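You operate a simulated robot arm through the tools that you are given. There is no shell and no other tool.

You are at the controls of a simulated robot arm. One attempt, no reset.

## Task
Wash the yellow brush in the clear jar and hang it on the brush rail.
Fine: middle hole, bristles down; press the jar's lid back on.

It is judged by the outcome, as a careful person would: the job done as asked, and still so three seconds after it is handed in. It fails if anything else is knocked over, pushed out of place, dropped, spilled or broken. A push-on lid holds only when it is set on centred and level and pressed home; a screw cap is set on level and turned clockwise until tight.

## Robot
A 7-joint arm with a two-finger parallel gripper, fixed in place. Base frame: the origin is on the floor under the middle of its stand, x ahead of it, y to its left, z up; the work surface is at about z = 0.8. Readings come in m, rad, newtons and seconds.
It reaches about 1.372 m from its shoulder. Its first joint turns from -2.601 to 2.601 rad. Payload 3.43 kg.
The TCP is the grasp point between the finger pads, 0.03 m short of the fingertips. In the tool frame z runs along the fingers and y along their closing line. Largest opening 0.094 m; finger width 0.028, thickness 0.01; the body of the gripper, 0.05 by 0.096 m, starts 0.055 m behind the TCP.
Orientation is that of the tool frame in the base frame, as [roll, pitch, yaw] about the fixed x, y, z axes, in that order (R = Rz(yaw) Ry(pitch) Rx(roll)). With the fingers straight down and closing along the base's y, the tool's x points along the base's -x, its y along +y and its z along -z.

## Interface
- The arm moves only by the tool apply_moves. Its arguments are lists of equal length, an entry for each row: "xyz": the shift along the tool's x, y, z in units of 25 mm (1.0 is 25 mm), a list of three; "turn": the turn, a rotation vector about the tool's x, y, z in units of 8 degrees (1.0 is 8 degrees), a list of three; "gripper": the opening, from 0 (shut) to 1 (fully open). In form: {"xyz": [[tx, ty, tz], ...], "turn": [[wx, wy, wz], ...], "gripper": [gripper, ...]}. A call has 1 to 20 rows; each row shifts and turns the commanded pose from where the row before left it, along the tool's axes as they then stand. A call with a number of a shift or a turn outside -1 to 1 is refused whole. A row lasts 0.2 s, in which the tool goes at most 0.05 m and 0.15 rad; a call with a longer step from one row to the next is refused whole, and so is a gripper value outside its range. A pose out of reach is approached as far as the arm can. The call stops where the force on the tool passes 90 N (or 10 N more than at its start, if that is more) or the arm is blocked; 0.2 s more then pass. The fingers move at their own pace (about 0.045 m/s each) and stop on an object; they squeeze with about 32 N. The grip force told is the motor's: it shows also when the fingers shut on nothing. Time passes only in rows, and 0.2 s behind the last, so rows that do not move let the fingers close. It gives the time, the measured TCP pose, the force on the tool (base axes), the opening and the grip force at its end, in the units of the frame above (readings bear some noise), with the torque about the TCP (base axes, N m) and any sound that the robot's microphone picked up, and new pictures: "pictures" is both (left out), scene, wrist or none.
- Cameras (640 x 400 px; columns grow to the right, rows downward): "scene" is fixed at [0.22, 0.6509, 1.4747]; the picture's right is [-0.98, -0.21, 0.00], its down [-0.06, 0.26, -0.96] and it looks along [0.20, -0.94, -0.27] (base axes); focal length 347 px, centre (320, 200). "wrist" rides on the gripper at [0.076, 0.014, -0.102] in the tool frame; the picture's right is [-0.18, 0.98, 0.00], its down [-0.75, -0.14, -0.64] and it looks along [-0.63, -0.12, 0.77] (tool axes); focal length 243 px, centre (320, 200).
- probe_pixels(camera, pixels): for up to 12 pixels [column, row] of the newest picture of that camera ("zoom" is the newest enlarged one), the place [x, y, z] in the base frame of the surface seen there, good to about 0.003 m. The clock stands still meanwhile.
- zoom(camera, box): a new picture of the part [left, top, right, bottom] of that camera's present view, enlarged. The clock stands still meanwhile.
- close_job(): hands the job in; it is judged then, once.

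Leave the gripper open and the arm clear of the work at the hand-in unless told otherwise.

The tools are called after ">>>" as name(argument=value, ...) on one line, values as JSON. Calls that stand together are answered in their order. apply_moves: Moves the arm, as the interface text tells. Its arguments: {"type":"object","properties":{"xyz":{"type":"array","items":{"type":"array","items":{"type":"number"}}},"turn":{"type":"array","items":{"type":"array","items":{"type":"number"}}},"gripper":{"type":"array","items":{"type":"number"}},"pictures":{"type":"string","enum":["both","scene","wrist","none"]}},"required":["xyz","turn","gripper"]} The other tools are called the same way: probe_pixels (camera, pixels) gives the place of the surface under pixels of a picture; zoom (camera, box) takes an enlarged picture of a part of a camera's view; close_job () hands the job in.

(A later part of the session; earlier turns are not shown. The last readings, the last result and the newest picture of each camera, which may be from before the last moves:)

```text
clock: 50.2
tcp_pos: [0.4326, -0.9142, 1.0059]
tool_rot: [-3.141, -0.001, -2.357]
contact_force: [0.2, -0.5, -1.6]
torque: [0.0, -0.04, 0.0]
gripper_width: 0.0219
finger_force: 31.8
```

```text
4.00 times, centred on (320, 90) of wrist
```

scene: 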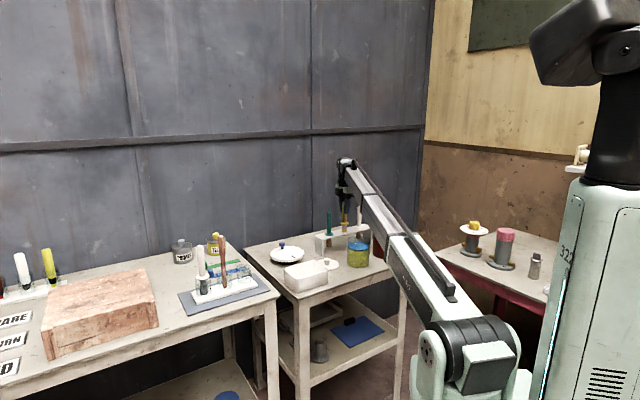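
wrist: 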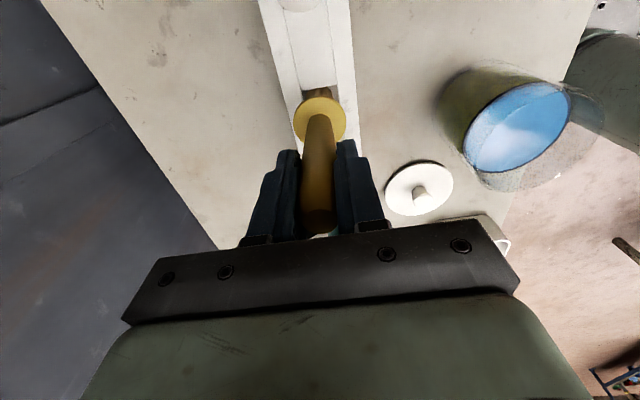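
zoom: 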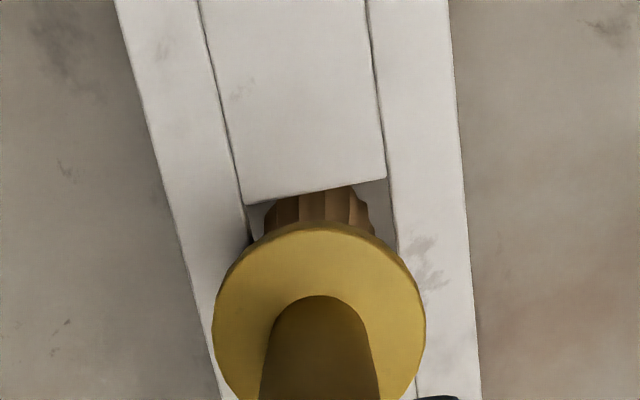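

The bristles are inside the hole with no side force. I lower further toward the collar's seating (another ~3.3 cm), then check.

>>> apply_moves(xyz=[[0, 0, 0.3], [0, 0, 0.3], [0, 0, 0.3], [0, 0, 0.2], [0, 0, 0.2], [0, 0, 0]], turn=[[0, 0, 0], [0, 0, 0], [0, 0, 0], [0, 0, 0], [0, 0, 0], [0, 0, 0]], gripper=[0, 0, 0, 0, 0, 0])

>>> zoom(camera="scene", box=[327, 210, 367, 245])

>>> zoom(camera="wrist", box=[250, 40, 390, 140])

```text
clock: 51.6
tcp_pos: [0.4333, -0.9132, 0.9724]
tool_rot: [3.141, 0.0, -2.358]
contact_force: [-0.8, -0.6, -0.4]
torque: [-0.04, -0.02, -0.02]
gripper_width: 0.0219
finger_force: 32.0
```

scene: 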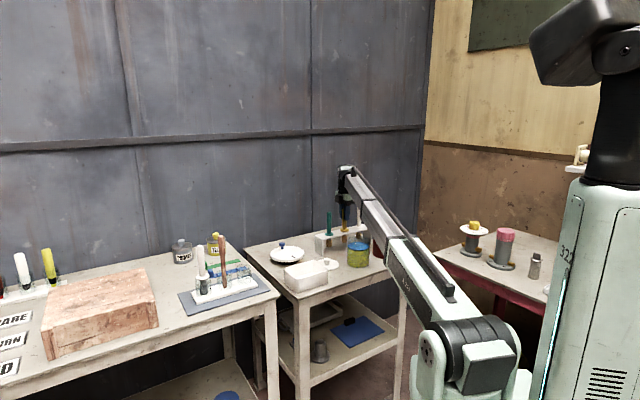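
wrist: 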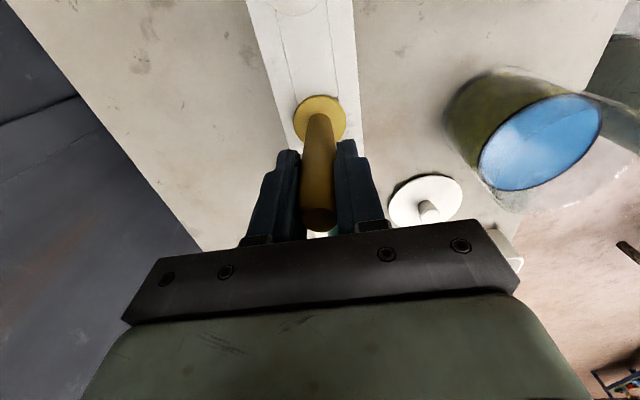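

```text
11.43 times, centred on (347, 228) of scene
```

zoom: 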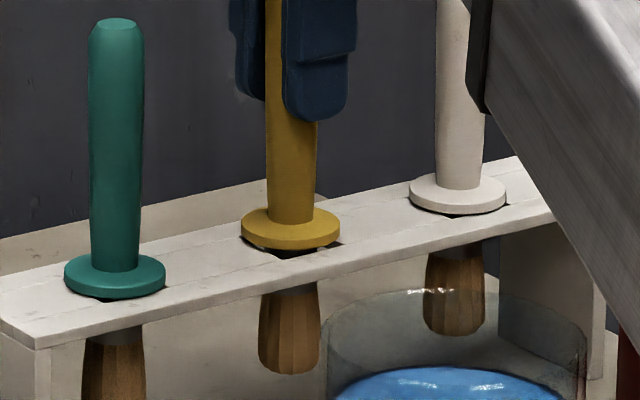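

```text
4.00 times, centred on (320, 90) of wrist
```

zoom: 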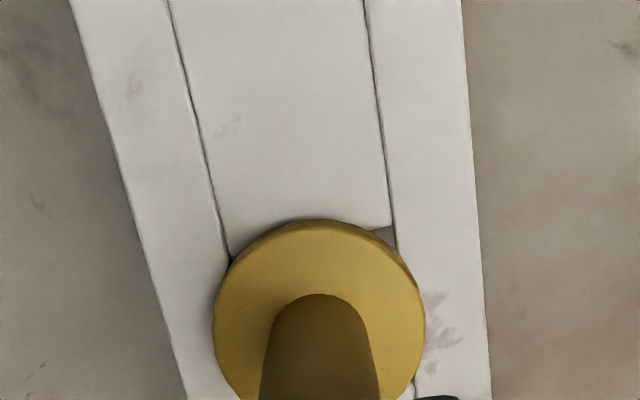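

The collar is a few mm above the rail. To be sure it will seat centred, I zoom the wrist camera and fit the collar circle and rail edges by probing.

>>> zoom(camera="wrist", box=[270, 80, 370, 150])

>>> probe_pixels(camera="zoom", pixels=[[200, 200], [172, 250], [180, 300], [250, 160], [320, 145], [390, 160], [440, 200], [465, 250], [460, 300], [440, 150], [420, 165], [412, 148]])

```text
5.71 times, centred on (320, 115) of wrist
```

zoom: 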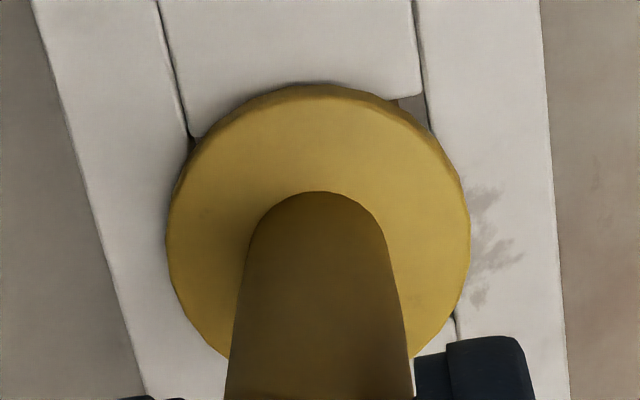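

```text
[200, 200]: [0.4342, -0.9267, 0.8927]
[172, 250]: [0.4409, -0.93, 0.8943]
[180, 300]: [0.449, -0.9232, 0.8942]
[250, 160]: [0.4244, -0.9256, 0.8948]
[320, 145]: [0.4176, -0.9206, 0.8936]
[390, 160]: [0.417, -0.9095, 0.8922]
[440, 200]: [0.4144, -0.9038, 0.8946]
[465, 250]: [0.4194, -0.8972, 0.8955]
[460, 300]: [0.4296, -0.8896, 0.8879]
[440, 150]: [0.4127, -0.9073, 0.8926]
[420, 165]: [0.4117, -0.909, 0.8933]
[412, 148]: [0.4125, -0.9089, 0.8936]
```

The collar is about 3 mm above the rail and, working out the perspective in both views, within about 1 mm of the hole centre. I lower the last 3 mm and read the force.

>>> apply_moves(xyz=[[0, 0, 0.06], [0, 0, 0.06], [0, 0, 0]], turn=[[0, 0, 0], [0, 0, 0], [0, 0, 0]], gripper=[0, 0, 0], pictures="none")

>>> zoom(camera="scene", box=[327, 215, 367, 240])

```text
clock: 52.4
tcp_pos: [0.4338, -0.9119, 0.9715]
tool_rot: [-3.141, -0.001, -2.356]
contact_force: [-1.5, -1.1, 4.5]
torque: [-0.07, -0.17, -0.04]
gripper_width: 0.0223
finger_force: 32.5
```

```text
16.00 times, centred on (347, 228) of scene
```

zoom: 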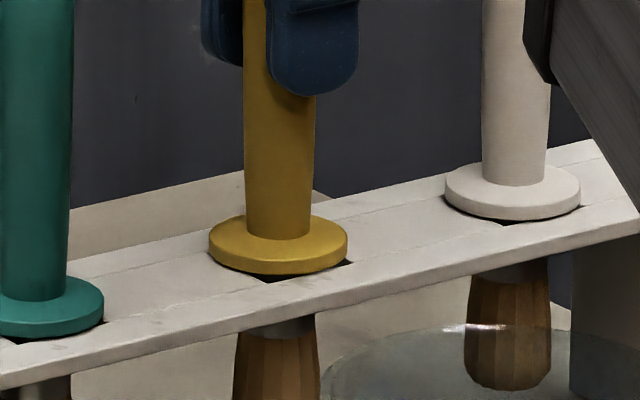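

A 4.5 N push shows the collar is touching the rail. I press 1 mm further to make sure it is seated, then read again.

>>> apply_moves(xyz=[[0, 0, 0.04], [0, 0, 0]], turn=[[0, 0, 0], [0, 0, 0]], gripper=[0, 0], pictures="none")

>>> zoom(camera="wrist", box=[270, 80, 370, 150])

```text
clock: 53.0
tcp_pos: [0.4327, -0.9117, 0.9712]
tool_rot: [-3.14, 0.0, -2.355]
contact_force: [-0.5, -2.5, 16.8]
torque: [-0.09, -0.33, -0.06]
gripper_width: 0.0219
finger_force: 31.9
```

```text
5.71 times, centred on (320, 115) of wrist
```

zoom: 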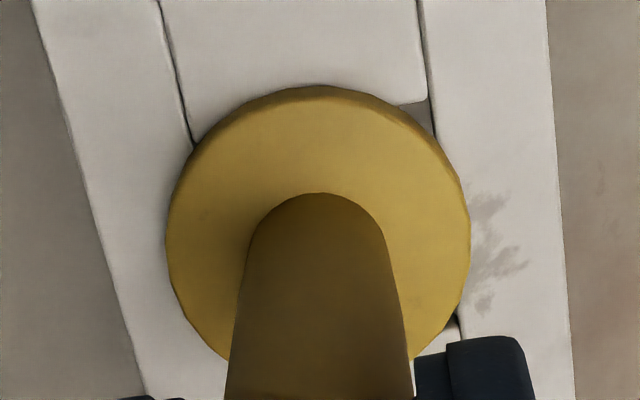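

The collar is seated firmly (16.8 N). I relieve the pressure by 1 mm, then open the fingers gently and look before rising.

>>> apply_moves(xyz=[[0, 0, -0.06], [0, 0, 0], [0, 0, 0], [0, 0, 0], [0, 0, 0], [0, 0, 0], [0, 0, 0]], turn=[[0, 0, 0], [0, 0, 0], [0, 0, 0], [0, 0, 0], [0, 0, 0], [0, 0, 0], [0, 0, 0]], gripper=[0, 0, 0.3, 0.4, 0.5, 0.6, 0.6])

>>> zoom(camera="scene", box=[315, 205, 379, 245])

>>> zoom(camera="wrist", box=[250, 70, 390, 190])

```text
clock: 54.6
tcp_pos: [0.4328, -0.9128, 0.9724]
tool_rot: [3.141, -0.001, -2.357]
contact_force: [-0.5, -0.2, 0.2]
torque: [-0.01, 0.0, -0.01]
gripper_width: 0.0565
finger_force: 0.0
```

scene: 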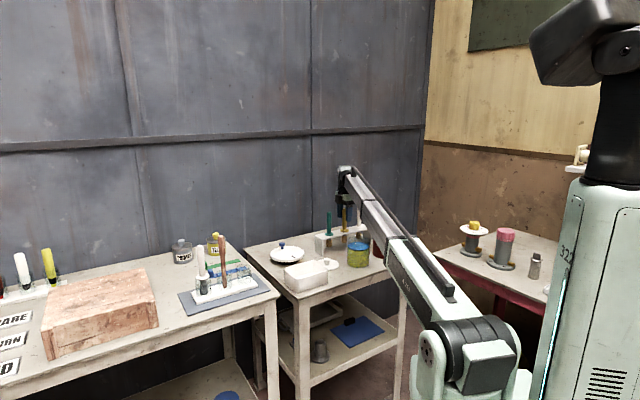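
wrist: 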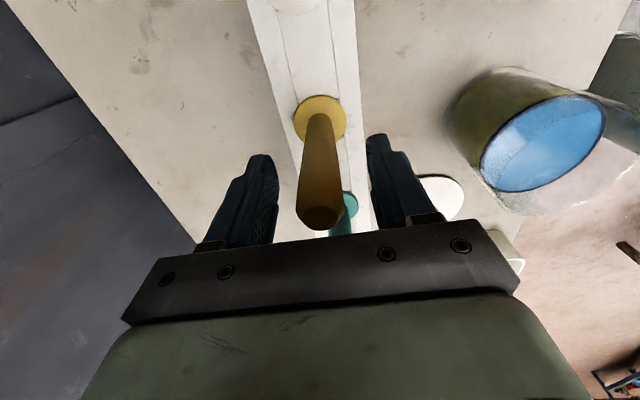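

```text
10.00 times, centred on (347, 225) of scene
```

zoom: 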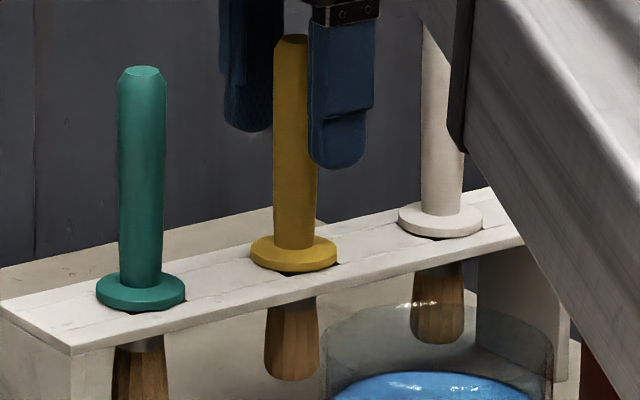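

```text
3.33 times, centred on (320, 130) of wrist
```

zoom: 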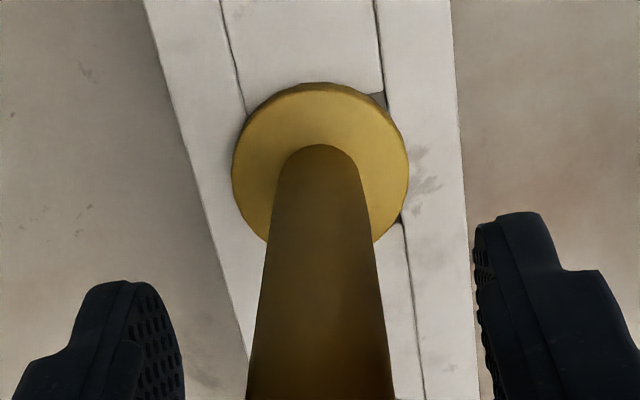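

The brush hangs upright on its collar in the middle hole, bristles down. I rise straight up, then travel to above the lid at (0.475,-0.697).

>>> apply_moves(xyz=[[0, 0, -0.4], [0, 0, -0.8], [0, 0, -1], [0, 0, -1], [0, 0, -1], [0, 0, -1], [-0.912, 0.615, 0], [-0.912, 0.615, 0], [-0.912, 0.615, 0], [-0.912, 0.615, 0], [-0.912, 0.615, 0], [-0.912, 0.615, 0], [-0.912, 0.615, 0], [-0.912, 0.615, 0], [0, 0, 0]], turn=[[0, 0, 0], [0, 0, 0], [0, 0, 0], [0, 0, 0], [0, 0, 0], [0, 0, 0], [0, 0, 0], [0, 0, 0], [0, 0, 0], [0, 0, 0], [0, 0, 0], [0, 0, 0], [0, 0, 0], [0, 0, 0], [0, 0, 0]], gripper=[0.7, 0.7, 0.7, 0.7, 0.7, 0.7, 0.7, 0.7, 0.7, 0.7, 0.7, 0.7, 0.7, 0.7, 0.7])

>>> zoom(camera="scene", box=[305, 205, 385, 275])

```text
clock: 57.8
tcp_pos: [0.4762, -0.6963, 1.1034]
tool_rot: [-3.141, 0.0, -2.355]
contact_force: [-0.6, -0.1, -0.2]
torque: [0.0, 0.02, -0.03]
gripper_width: 0.0657
finger_force: 0.1
```

scene: 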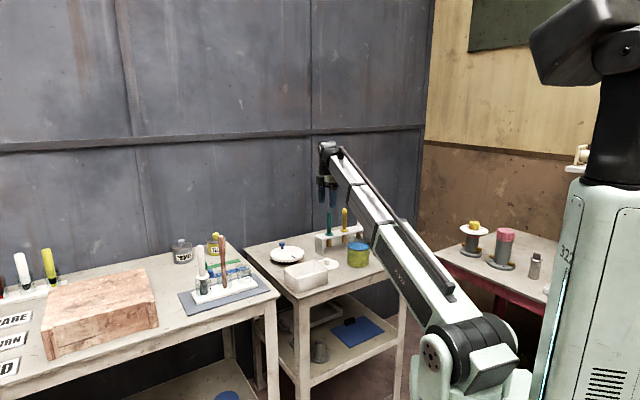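
wrist: 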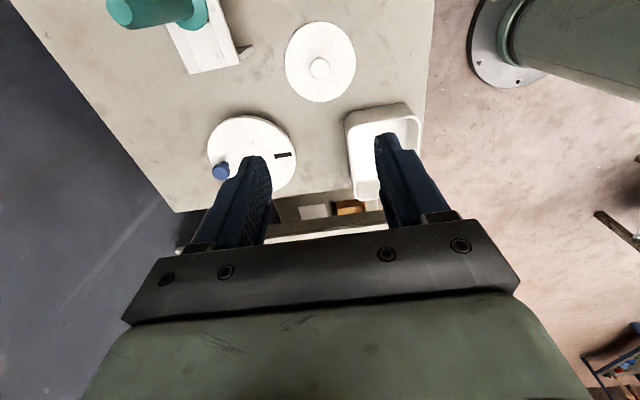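

```text
5.71 times, centred on (345, 240) of scene
```

zoom: 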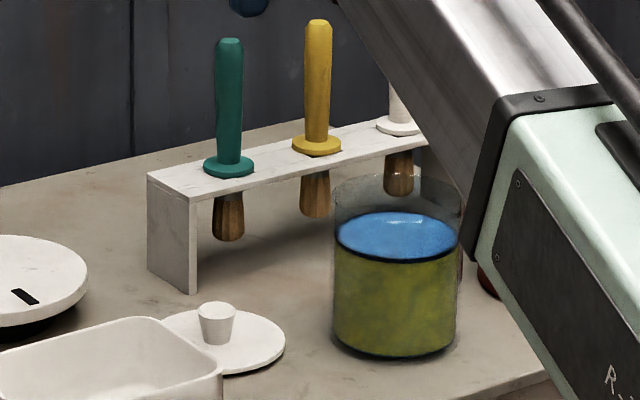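

The yellow brush hangs neatly in the middle hole. Now I probe the lid's knob and rim in the wrist view for re-gripping.

>>> probe_pixels(camera="wrist", pixels=[[319, 69], [310, 69], [329, 69], [319, 60], [319, 78], [286, 62], [354, 62], [320, 23], [320, 101]])

>>> probe_pixels(camera="scene", pixels=[[323, 254], [320, 255], [326, 255], [323, 258], [312, 258], [334, 258]])

```text
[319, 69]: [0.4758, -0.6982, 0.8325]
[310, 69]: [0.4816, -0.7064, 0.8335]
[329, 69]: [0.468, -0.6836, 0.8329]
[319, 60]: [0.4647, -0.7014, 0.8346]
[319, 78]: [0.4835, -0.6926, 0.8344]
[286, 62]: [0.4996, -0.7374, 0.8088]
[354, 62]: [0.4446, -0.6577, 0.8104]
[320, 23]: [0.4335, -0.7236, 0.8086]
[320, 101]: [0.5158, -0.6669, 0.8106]
```

```text
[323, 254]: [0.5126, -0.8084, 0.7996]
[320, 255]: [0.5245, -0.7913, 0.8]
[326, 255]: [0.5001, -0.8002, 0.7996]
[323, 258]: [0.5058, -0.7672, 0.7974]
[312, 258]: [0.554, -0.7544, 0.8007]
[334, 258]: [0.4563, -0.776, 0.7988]
```

The lid's knob is at about (0.4746,-0.697), top z 0.834, just where I left it. I descend around it with open fingers to z≈0.8435.

>>> apply_moves(xyz=[[0.01, 0.04, 1], [0, 0, 1], [0, 0, 1], [0, 0, 1], [0, 0, 1], [0, 0, 1], [0, 0, 1], [0, 0, 1], [0, 0, 1], [0, 0, 0.7], [0, 0, 0.4], [0, 0, 0.2], [0, 0, 0]], turn=[[0, 0, 0], [0, 0, 0], [0, 0, 0], [0, 0, 0], [0, 0, 0], [0, 0, 0], [0, 0, 0], [0, 0, 0], [0, 0, 0], [0, 0, 0], [0, 0, 0], [0, 0, 0], [0, 0, 0]], gripper=[0.7, 0.7, 0.7, 0.7, 0.7, 0.7, 0.7, 0.7, 0.7, 0.7, 0.7, 0.7, 0.7])

>>> zoom(camera="wrist", box=[230, 50, 410, 220])

```text
clock: 60.6
tcp_pos: [0.4733, -0.6955, 0.8445]
tool_rot: [-3.141, 0.001, -2.356]
contact_force: [0.2, 0.0, 0.1]
torque: [-0.01, 0.02, 0.04]
gripper_width: 0.0657
finger_force: 0.1
```

scene: 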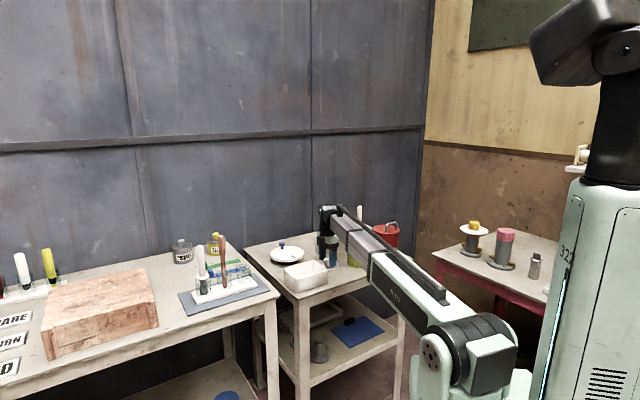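
wrist: 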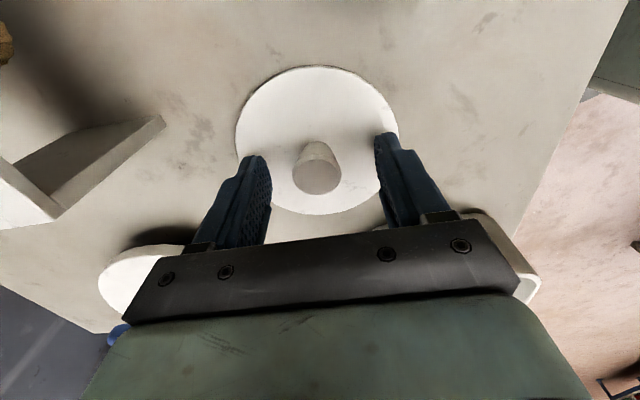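

```text
2.35 times, centred on (320, 135) of wrist
```

zoom: 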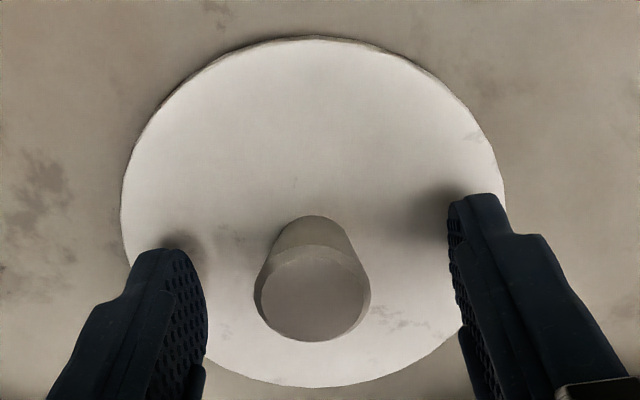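

The knob sits about 2.5 mm left of the finger midpoint. I correct by that amount and close on the knob.

>>> apply_moves(xyz=[[-0.03, -0.1, 0], [0, 0, 0], [0, 0, 0], [0, 0, 0], [0, 0, 0], [0, 0, 0], [0, 0, 0]], turn=[[0, 0, 0], [0, 0, 0], [0, 0, 0], [0, 0, 0], [0, 0, 0], [0, 0, 0], [0, 0, 0]], gripper=[0.7, 0.6, 0.45, 0.3, 0, 0, 0])

>>> zoom(camera="wrist", box=[230, 50, 410, 220])

```text
clock: 62.2
tcp_pos: [0.4758, -0.6971, 0.8442]
tool_rot: [-3.141, 0.0, -2.357]
contact_force: [0.7, -0.8, 0.1]
torque: [0.01, 0.01, 0.02]
gripper_width: 0.0265
finger_force: 32.1
```

scene: 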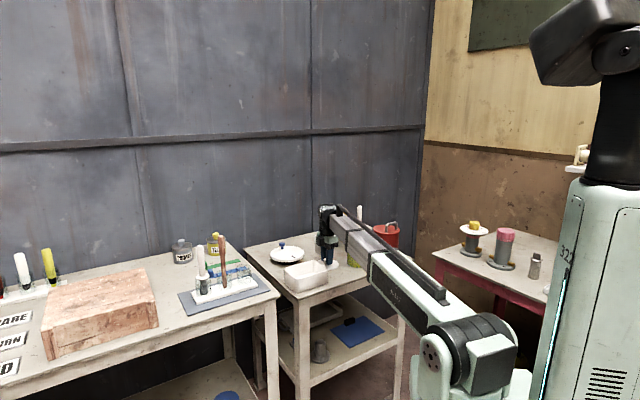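
wrist: 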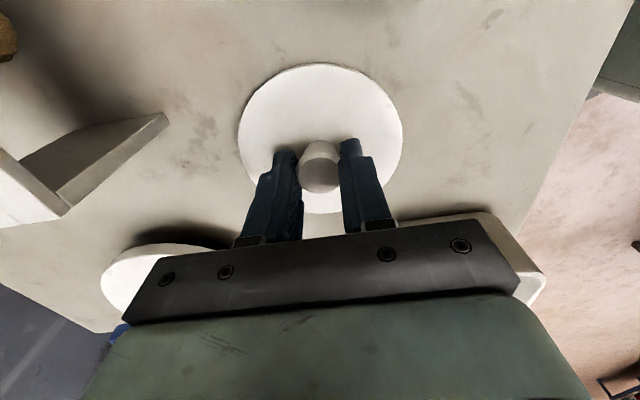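

```text
2.35 times, centred on (320, 135) of wrist
```

zoom: 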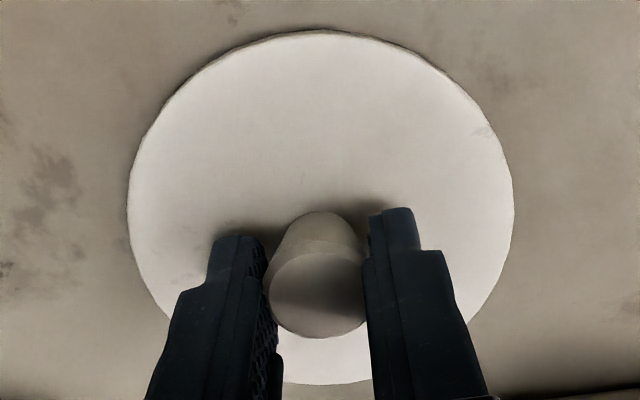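

The lid is gripped with the same position in the hand as before (edges at wrist 238/402). I lift it straight up to z≈1.04 and move it over the jar.

>>> apply_moves(xyz=[[0, 0, -0.4], [0, 0, -0.8], [0, 0, -1], [0, 0, -1], [0, 0, -1], [0, 0, -1], [0, 0, -1], [0, 0, -1], [0, 0, -0.8], [0.99, 0.484, 0], [0.99, 0.484, 0], [0.99, 0.484, 0], [0.99, 0.484, 0], [0.99, 0.484, 0], [0, 0, 0], [0, 0, 0]], turn=[[0, 0, 0], [0, 0, 0], [0, 0, 0], [0, 0, 0], [0, 0, 0], [0, 0, 0], [0, 0, 0], [0, 0, 0], [0, 0, 0], [0, 0, 0], [0, 0, 0], [0, 0, 0], [0, 0, 0], [0, 0, 0], [0, 0, 0], [0, 0, 0]], gripper=[0, 0, 0, 0, 0, 0, 0, 0, 0, 0, 0, 0, 0, 0, 0, 0])

>>> zoom(camera="scene", box=[326, 205, 390, 275])

>>> zoom(camera="wrist", box=[220, 0, 420, 180])

```text
clock: 65.6
tcp_pos: [0.3477, -0.742, 1.0426]
tool_rot: [-3.141, 0.001, -2.355]
contact_force: [0.1, -0.3, -0.2]
torque: [0.0, 0.04, 0.0]
gripper_width: 0.0263
finger_force: 31.9
```

scene: 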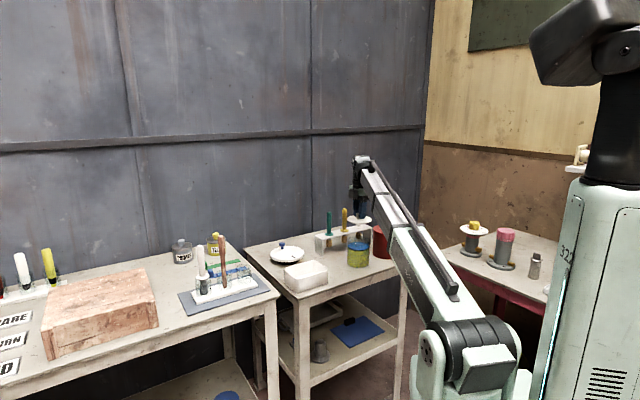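
wrist: 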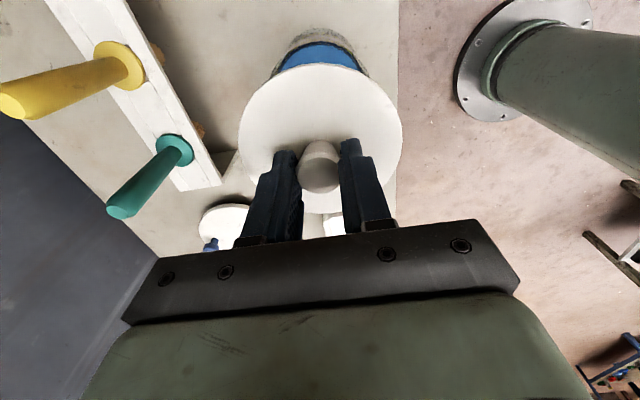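

```text
5.71 times, centred on (358, 240) of scene
```

zoom: 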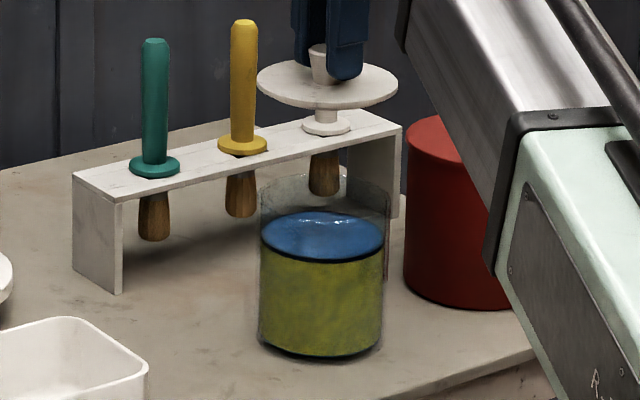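

```text
2.22 times, centred on (320, 90) of wrist
```

zoom: 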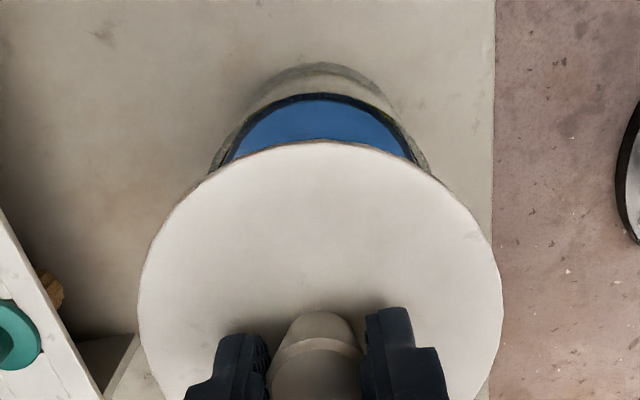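

The lid lines up over the jar just as it did when first lifted off (same pixels within 1 px). I lower to about 7 mm above the rim and inspect.

>>> apply_moves(xyz=[[0, 0, 0.6], [0, 0, 0.8], [0, 0, 0.8], [0, 0, 0.6], [0, 0, 0.36], [0, 0, 0]], turn=[[0, 0, 0], [0, 0, 0], [0, 0, 0], [0, 0, 0], [0, 0, 0], [0, 0, 0]], gripper=[0, 0, 0, 0, 0, 0])

>>> zoom(camera="scene", box=[334, 215, 382, 265])

>>> zoom(camera="wrist", box=[220, 0, 420, 180])

```text
clock: 67.0
tcp_pos: [0.3455, -0.7417, 0.9642]
tool_rot: [3.14, 0.0, -2.355]
contact_force: [-0.5, 0.9, 0.4]
torque: [-0.03, -0.03, 0.01]
gripper_width: 0.0264
finger_force: 32.1
```

scene: 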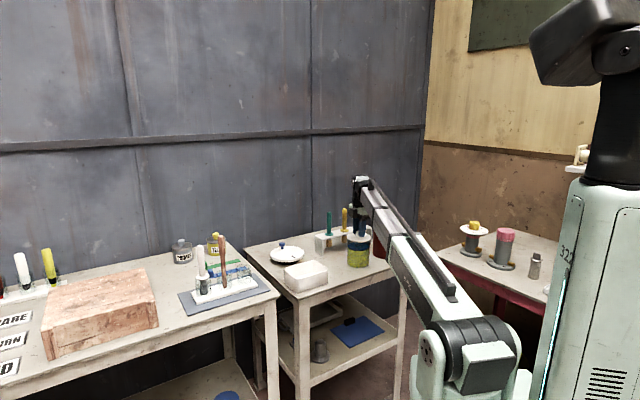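
wrist: 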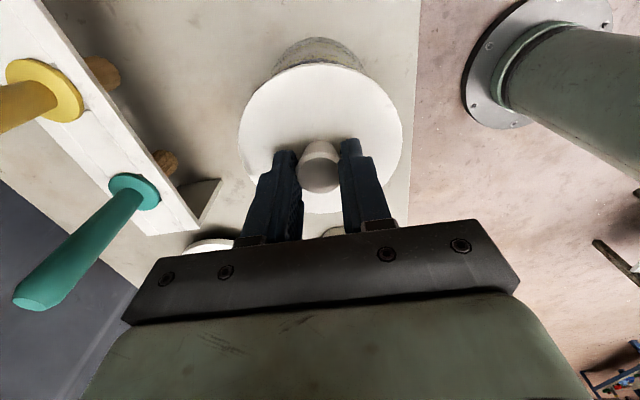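

```text
8.00 times, centred on (358, 240) of scene
```

zoom: 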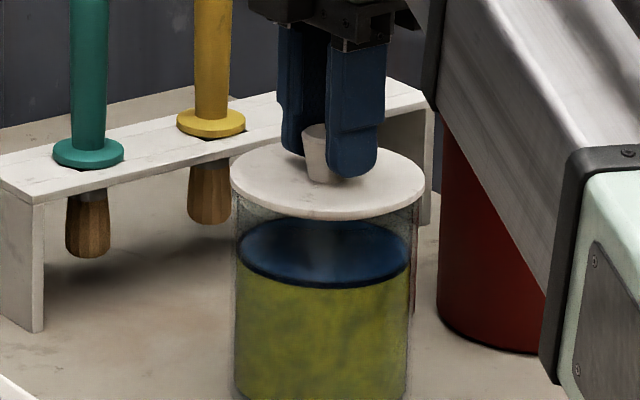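

```text
2.22 times, centred on (320, 90) of wrist
```

zoom: 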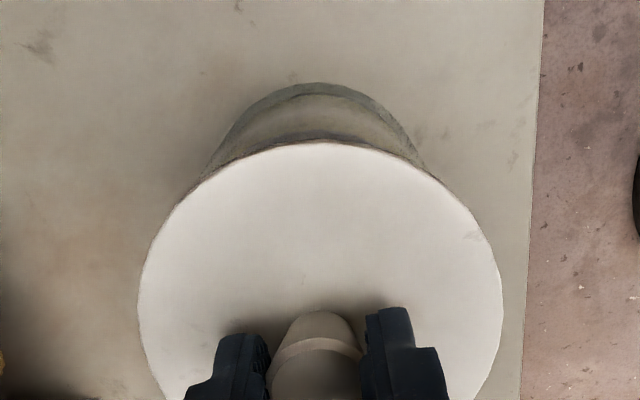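

The lid hovers just above the rim. I zoom tighter on the rim to compare left and right overhang.

>>> zoom(camera="scene", box=[342, 232, 374, 252])

>>> zoom(camera="wrist", box=[256, 30, 384, 110])

```text
16.00 times, centred on (358, 242) of scene
```

zoom: 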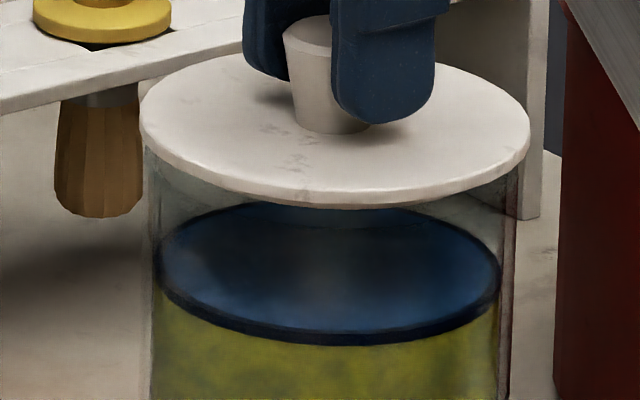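

```text
5.00 times, centred on (320, 70) of wrist
```

zoom: 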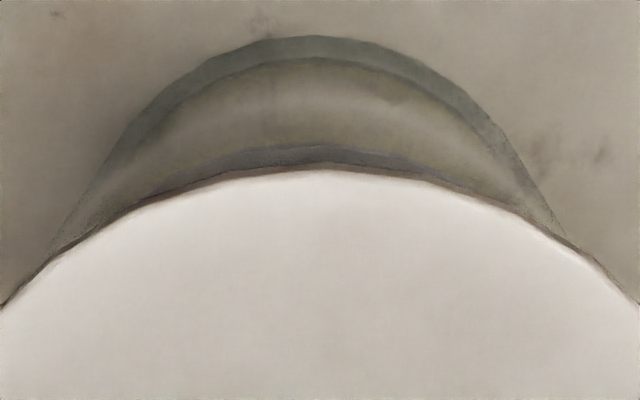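

The lid overhangs evenly (centre within half a millimetre). I lower it slowly onto the jar, reading the force.

>>> apply_moves(xyz=[[0, 0, 0.1], [0, 0, 0.1], [0, 0, 0.06], [0, 0, 0]], turn=[[0, 0, 0], [0, 0, 0], [0, 0, 0], [0, 0, 0]], gripper=[0, 0, 0, 0], pictures="none")

>>> zoom(camera="scene", box=[342, 232, 374, 252])

```text
clock: 68.0
tcp_pos: [0.3456, -0.7417, 0.9583]
tool_rot: [3.141, 0.0, -2.357]
contact_force: [-1.1, 0.5, -0.3]
torque: [-0.03, 0.01, -0.01]
gripper_width: 0.0261
finger_force: 32.1
```

```text
16.00 times, centred on (358, 242) of scene
```

zoom: 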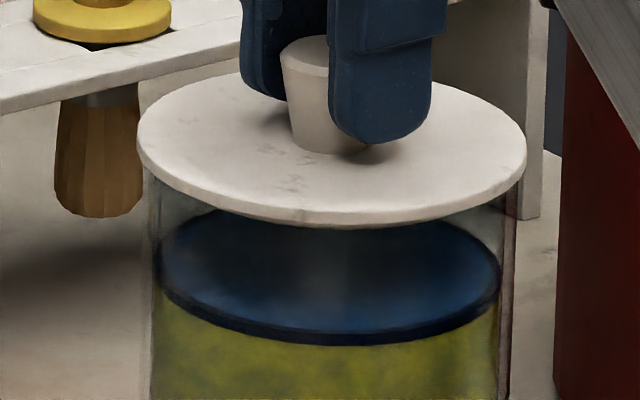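

No contact yet, still centred. I lower further in small steps.

>>> apply_moves(xyz=[[0, 0, 0.06], [0, 0, 0.06], [0, 0, 0.04], [0, 0, 0]], turn=[[0, 0, 0], [0, 0, 0], [0, 0, 0], [0, 0, 0]], gripper=[0, 0, 0, 0], pictures="none")

>>> zoom(camera="scene", box=[342, 232, 374, 252])

```text
clock: 69.0
tcp_pos: [0.3453, -0.7427, 0.9541]
tool_rot: [3.141, 0.001, -2.356]
contact_force: [-0.5, 0.4, -0.7]
torque: [-0.01, -0.03, -0.02]
gripper_width: 0.0263
finger_force: 31.9
```

```text
16.00 times, centred on (358, 242) of scene
```

zoom: 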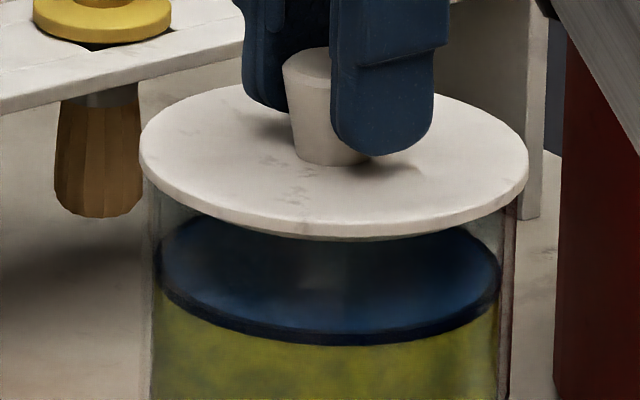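

The plug is now inside the rim, no force yet. I press down by 1–2 mm and watch for force or a snap.

>>> apply_moves(xyz=[[0, 0, 0.04], [0, 0, 0.04], [0, 0, 0]], turn=[[0, 0, 0], [0, 0, 0], [0, 0, 0]], gripper=[0, 0, 0], pictures="none")

>>> zoom(camera="scene", box=[342, 232, 374, 252])

```text
clock: 69.8
tcp_pos: [0.3468, -0.7423, 0.9541]
tool_rot: [-3.138, -0.001, -2.358]
contact_force: [3.5, -6.2, 26.1]
torque: [-0.02, -0.1, 0.03]
gripper_width: 0.0262
finger_force: 32.6
```

```text
16.00 times, centred on (358, 242) of scene
```

zoom: 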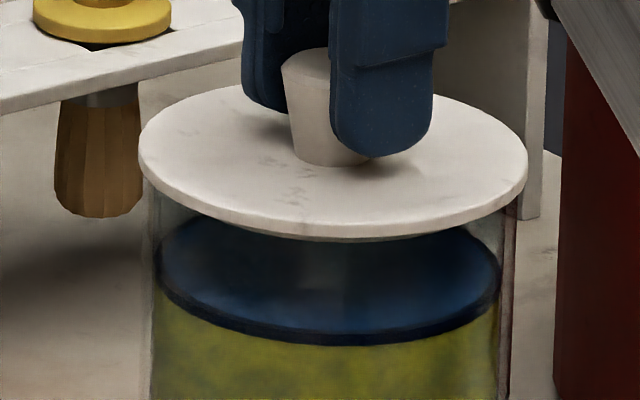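

Contact at 26 N, well centred (line of force through the middle). I press on in 1 mm steps to get it home.

>>> apply_moves(xyz=[[0, 0, 0.04], [0, 0, 0.04], [0, 0, 0]], turn=[[0, 0, 0], [0, 0, 0], [0, 0, 0]], gripper=[0, 0, 0], pictures="none")

>>> zoom(camera="scene", box=[342, 232, 374, 252])

```text
clock: 70.6
tcp_pos: [0.3459, -0.7412, 0.951]
tool_rot: [-3.14, 0.0, -2.356]
contact_force: [6.5, -11.3, 37.5]
torque: [-0.2, -0.11, 0.01]
gripper_width: 0.0269
finger_force: 31.7
```

```text
16.00 times, centred on (358, 242) of scene
```

zoom: 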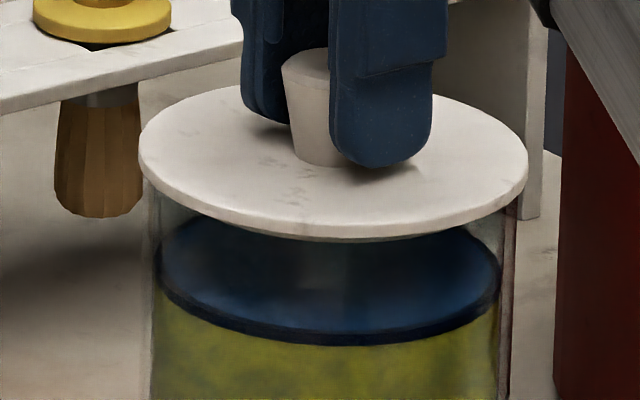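

The fingers slid a little down the knob at 37 N and the lid did not move visibly. I compare with the original seated picture and probe the lid's height.

>>> zoom(camera="scene", box=[330, 225, 394, 275])

>>> probe_pixels(camera="zoom", pixels=[[230, 110], [250, 125], [340, 130], [365, 110], [290, 138], [199, 112], [389, 116], [290, 148], [320, 90], [222, 95]])

```text
8.00 times, centred on (362, 250) of scene
```

zoom: 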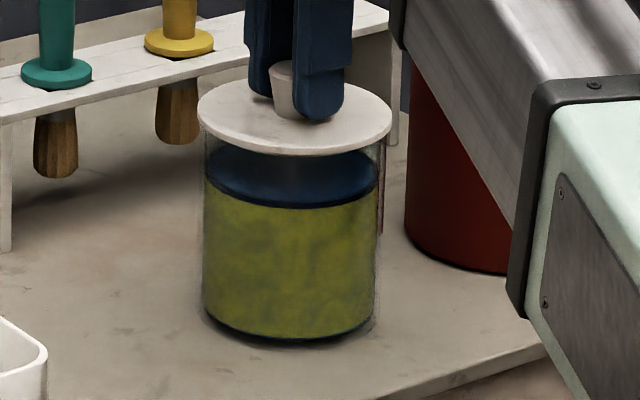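

```text
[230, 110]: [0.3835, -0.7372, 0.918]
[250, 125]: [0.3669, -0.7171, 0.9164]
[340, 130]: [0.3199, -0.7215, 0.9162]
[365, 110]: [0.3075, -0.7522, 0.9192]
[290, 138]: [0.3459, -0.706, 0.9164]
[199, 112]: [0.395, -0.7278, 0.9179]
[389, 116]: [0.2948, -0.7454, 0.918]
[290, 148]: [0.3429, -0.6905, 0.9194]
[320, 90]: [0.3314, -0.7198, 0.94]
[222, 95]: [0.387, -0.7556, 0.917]
```

The lid top is back at z≈0.918 as originally, but I heard no snap and there is some side force. I relieve pressure, open the fingers, and rise a little so I can press straight down on the knob with closed fingers.

>>> apply_moves(xyz=[[0, 0, -0.06], [0, 0, 0], [0, 0, 0], [0, 0, 0], [0, 0, 0], [0, 0, -0.3], [0, 0, -0.7], [0, 0, -0.9], [0, 0, 0]], turn=[[0, 0, 0], [0, 0, 0], [0, 0, 0], [0, 0, 0], [0, 0, 0], [0, 0, 0], [0, 0, 0], [0, 0, 0], [0, 0, 0]], gripper=[0, 0.35, 0.5, 0.6, 0.6, 0.6, 0.6, 0.6, 0.6])

>>> zoom(camera="scene", box=[342, 232, 374, 252])

>>> zoom(camera="wrist", box=[220, 0, 420, 180])

```text
clock: 72.6
tcp_pos: [0.3467, -0.7431, 0.999]
tool_rot: [3.141, 0.001, -2.357]
contact_force: [-0.4, 0.0, -0.2]
torque: [-0.01, 0.03, -0.01]
gripper_width: 0.0564
finger_force: 0.1
heard: snap
```

scene: 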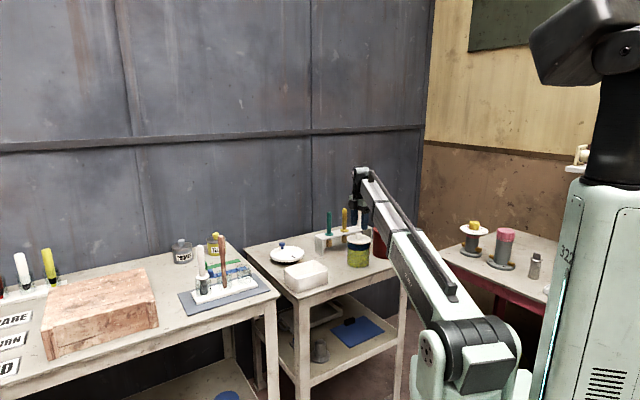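
wrist: 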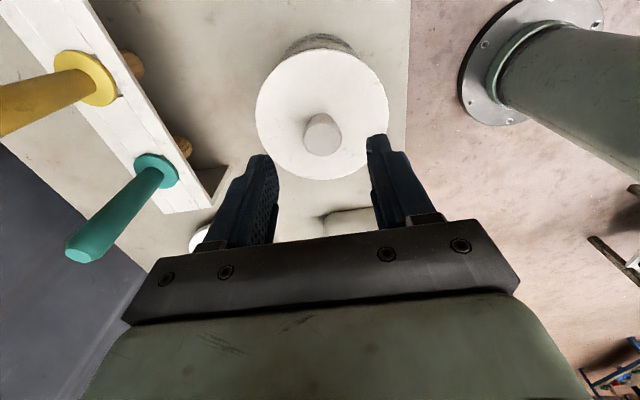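

```text
16.00 times, centred on (358, 242) of scene
```

zoom: 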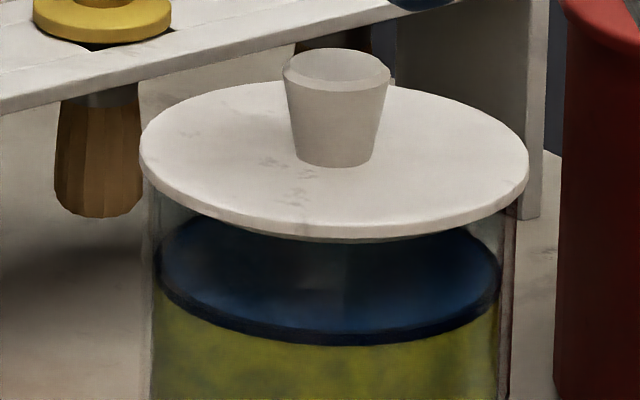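

```text
2.22 times, centred on (320, 90) of wrist
```

zoom: 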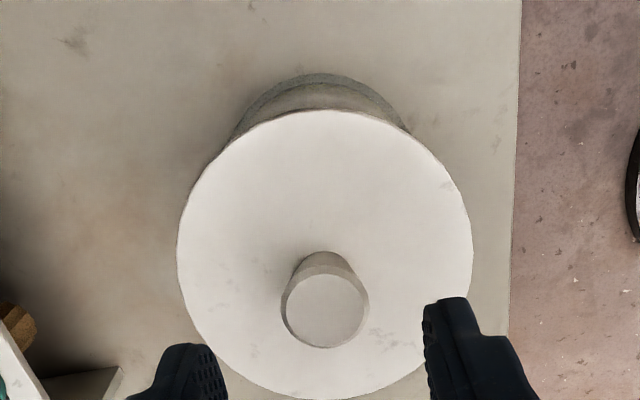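

A "snap" was heard in that last call; I can't tell whether it means engaged or loosened, so I'll press again centrally. I close the fingers and lower the tips onto the knob's top (contact expected near TCP z≈0.973).

>>> apply_moves(xyz=[[0, 0.05, 0], [0, 0, 0], [0, 0, 0], [0, 0, 0], [0, 0, 0], [0, 0, 0.4], [0, 0, 0.4], [0, 0, 0.12], [0, 0, 0]], turn=[[0, 0, 0], [0, 0, 0], [0, 0, 0], [0, 0, 0], [0, 0, 0], [0, 0, 0], [0, 0, 0], [0, 0, 0], [0, 0, 0]], gripper=[0.3, 0, 0, 0, 0, 0, 0, 0, 0])

>>> zoom(camera="scene", box=[338, 222, 378, 252])

>>> zoom(camera="wrist", box=[250, 60, 390, 200])

```text
clock: 74.6
tcp_pos: [0.3446, -0.7408, 0.9774]
tool_rot: [-3.14, 0.0, -2.357]
contact_force: [0.3, 0.6, -0.6]
torque: [0.0, 0.03, 0.02]
gripper_width: 0.0
finger_force: 31.6
```

scene: 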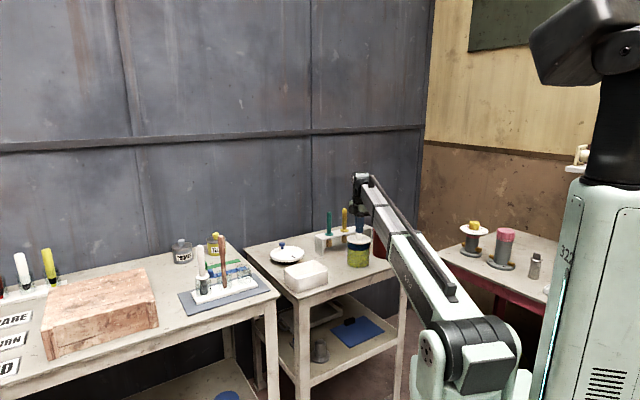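
wrist: 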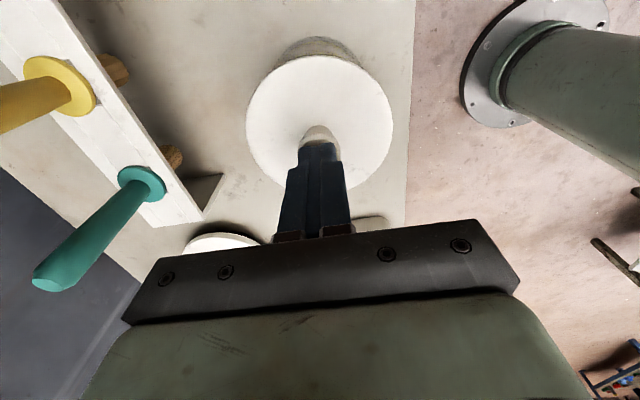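

```text
13.33 times, centred on (358, 237) of scene
```

zoom: 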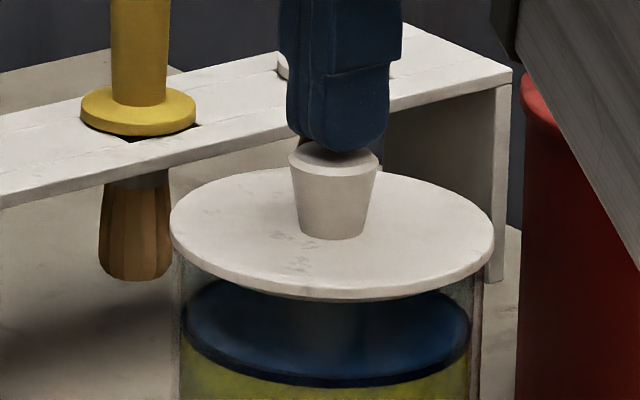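

```text
2.86 times, centred on (320, 130) of wrist
```

zoom: 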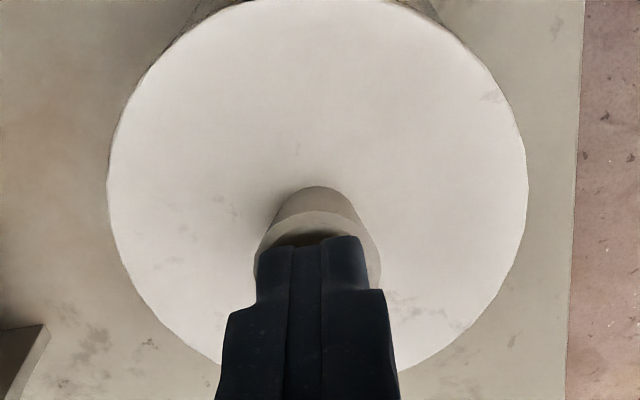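

The closed fingertips are centred just above the knob. I lower onto it and start pressing straight down.

>>> apply_moves(xyz=[[0, 0, 0.1], [0, 0, 0.08], [0, 0, 0.04], [0, 0, 0]], turn=[[0, 0, 0], [0, 0, 0], [0, 0, 0], [0, 0, 0]], gripper=[0, 0, 0, 0], pictures="none")

```text
clock: 75.6
tcp_pos: [0.3446, -0.7412, 0.9726]
tool_rot: [-3.139, 0.001, -2.354]
contact_force: [2.3, -2.1, 24.7]
torque: [-0.04, -0.03, 0.02]
gripper_width: 0.0
finger_force: 32.5
```

Contact at 24.7 N, nearly vertical. I press further in 1 mm steps toward about 50–70 N.

>>> apply_moves(xyz=[[0, 0, 0.04], [0, 0, 0.04], [0, 0, 0]], turn=[[0, 0, 0], [0, 0, 0], [0, 0, 0]], gripper=[0, 0, 0], pictures="none")

>>> zoom(camera="scene", box=[338, 222, 378, 252])

```text
clock: 76.4
tcp_pos: [0.3449, -0.74, 0.9727]
tool_rot: [-3.135, -0.003, -2.356]
contact_force: [3.8, -9.6, 71.7]
torque: [-0.24, -0.15, 0.04]
gripper_width: 0.0
finger_force: 31.9
```

```text
13.33 times, centred on (358, 237) of scene
```

zoom: 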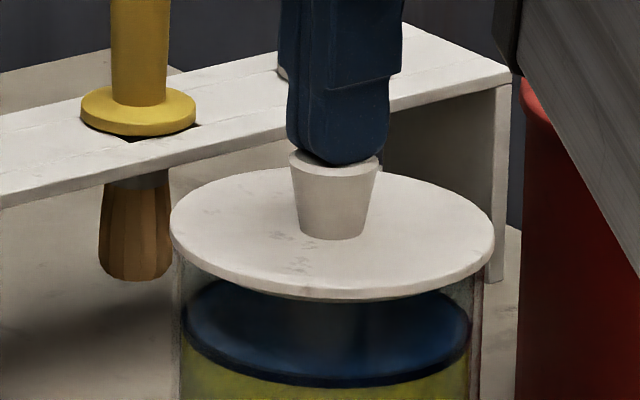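

72 N straight down with the lid flush and not moving any further (knob top at its original 0.943): it is pressed home. I unload gently straight up and listen.

>>> apply_moves(xyz=[[0, 0, -0.05], [0, 0, -0.05], [0, 0, -0.1], [0, 0, -0.3], [0, 0, -0.6], [0, 0, -1], [0, 0, -1], [0, 0, -1], [0, 0, 0]], turn=[[0, 0, 0], [0, 0, 0], [0, 0, 0], [0, 0, 0], [0, 0, 0], [0, 0, 0], [0, 0, 0], [0, 0, 0], [0, 0, 0]], gripper=[0, 0, 0, 0, 0, 0, 0, 0, 0])

>>> zoom(camera="scene", box=[338, 222, 378, 252])

>>> zoom(camera="wrist", box=[230, 20, 410, 160])

```text
clock: 78.4
tcp_pos: [0.3443, -0.7417, 1.0703]
tool_rot: [-3.141, 0.0, -2.355]
contact_force: [0.4, 0.5, -0.2]
torque: [0.0, -0.01, 0.01]
gripper_width: 0.0
finger_force: 32.0
```

scene: 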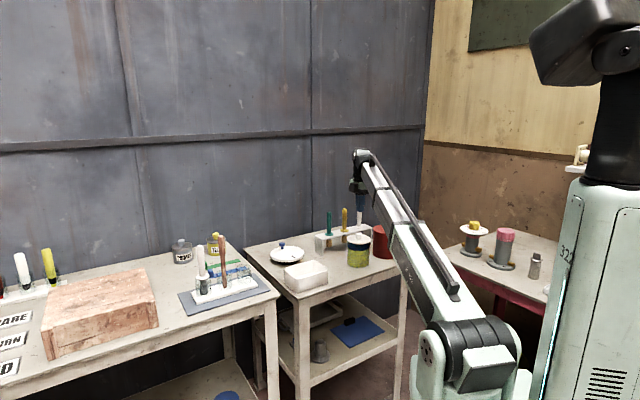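
wrist: 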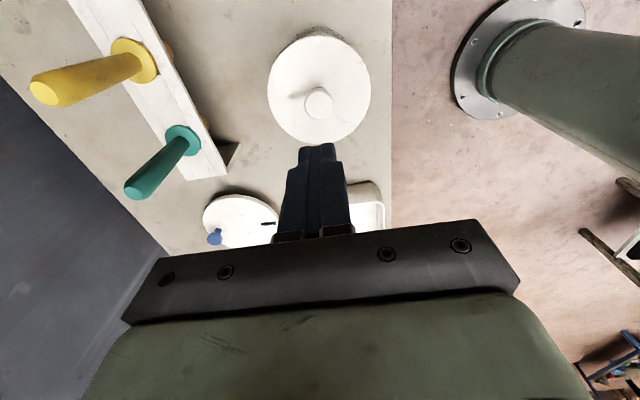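

```text
13.33 times, centred on (358, 237) of scene
```

zoom: 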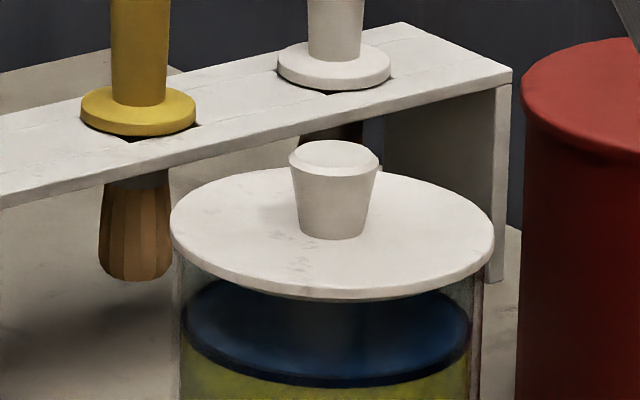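

```text
2.86 times, centred on (320, 90) of wrist
```

zoom: 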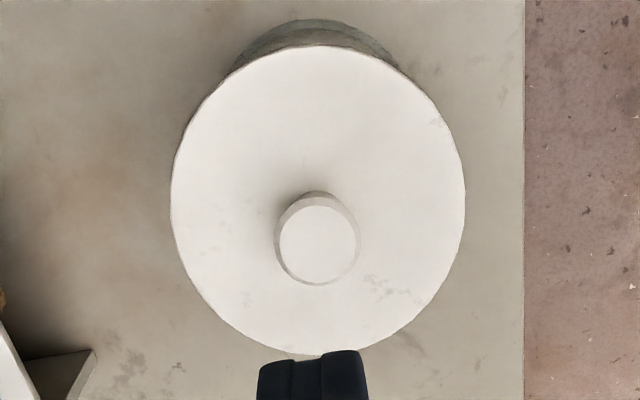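

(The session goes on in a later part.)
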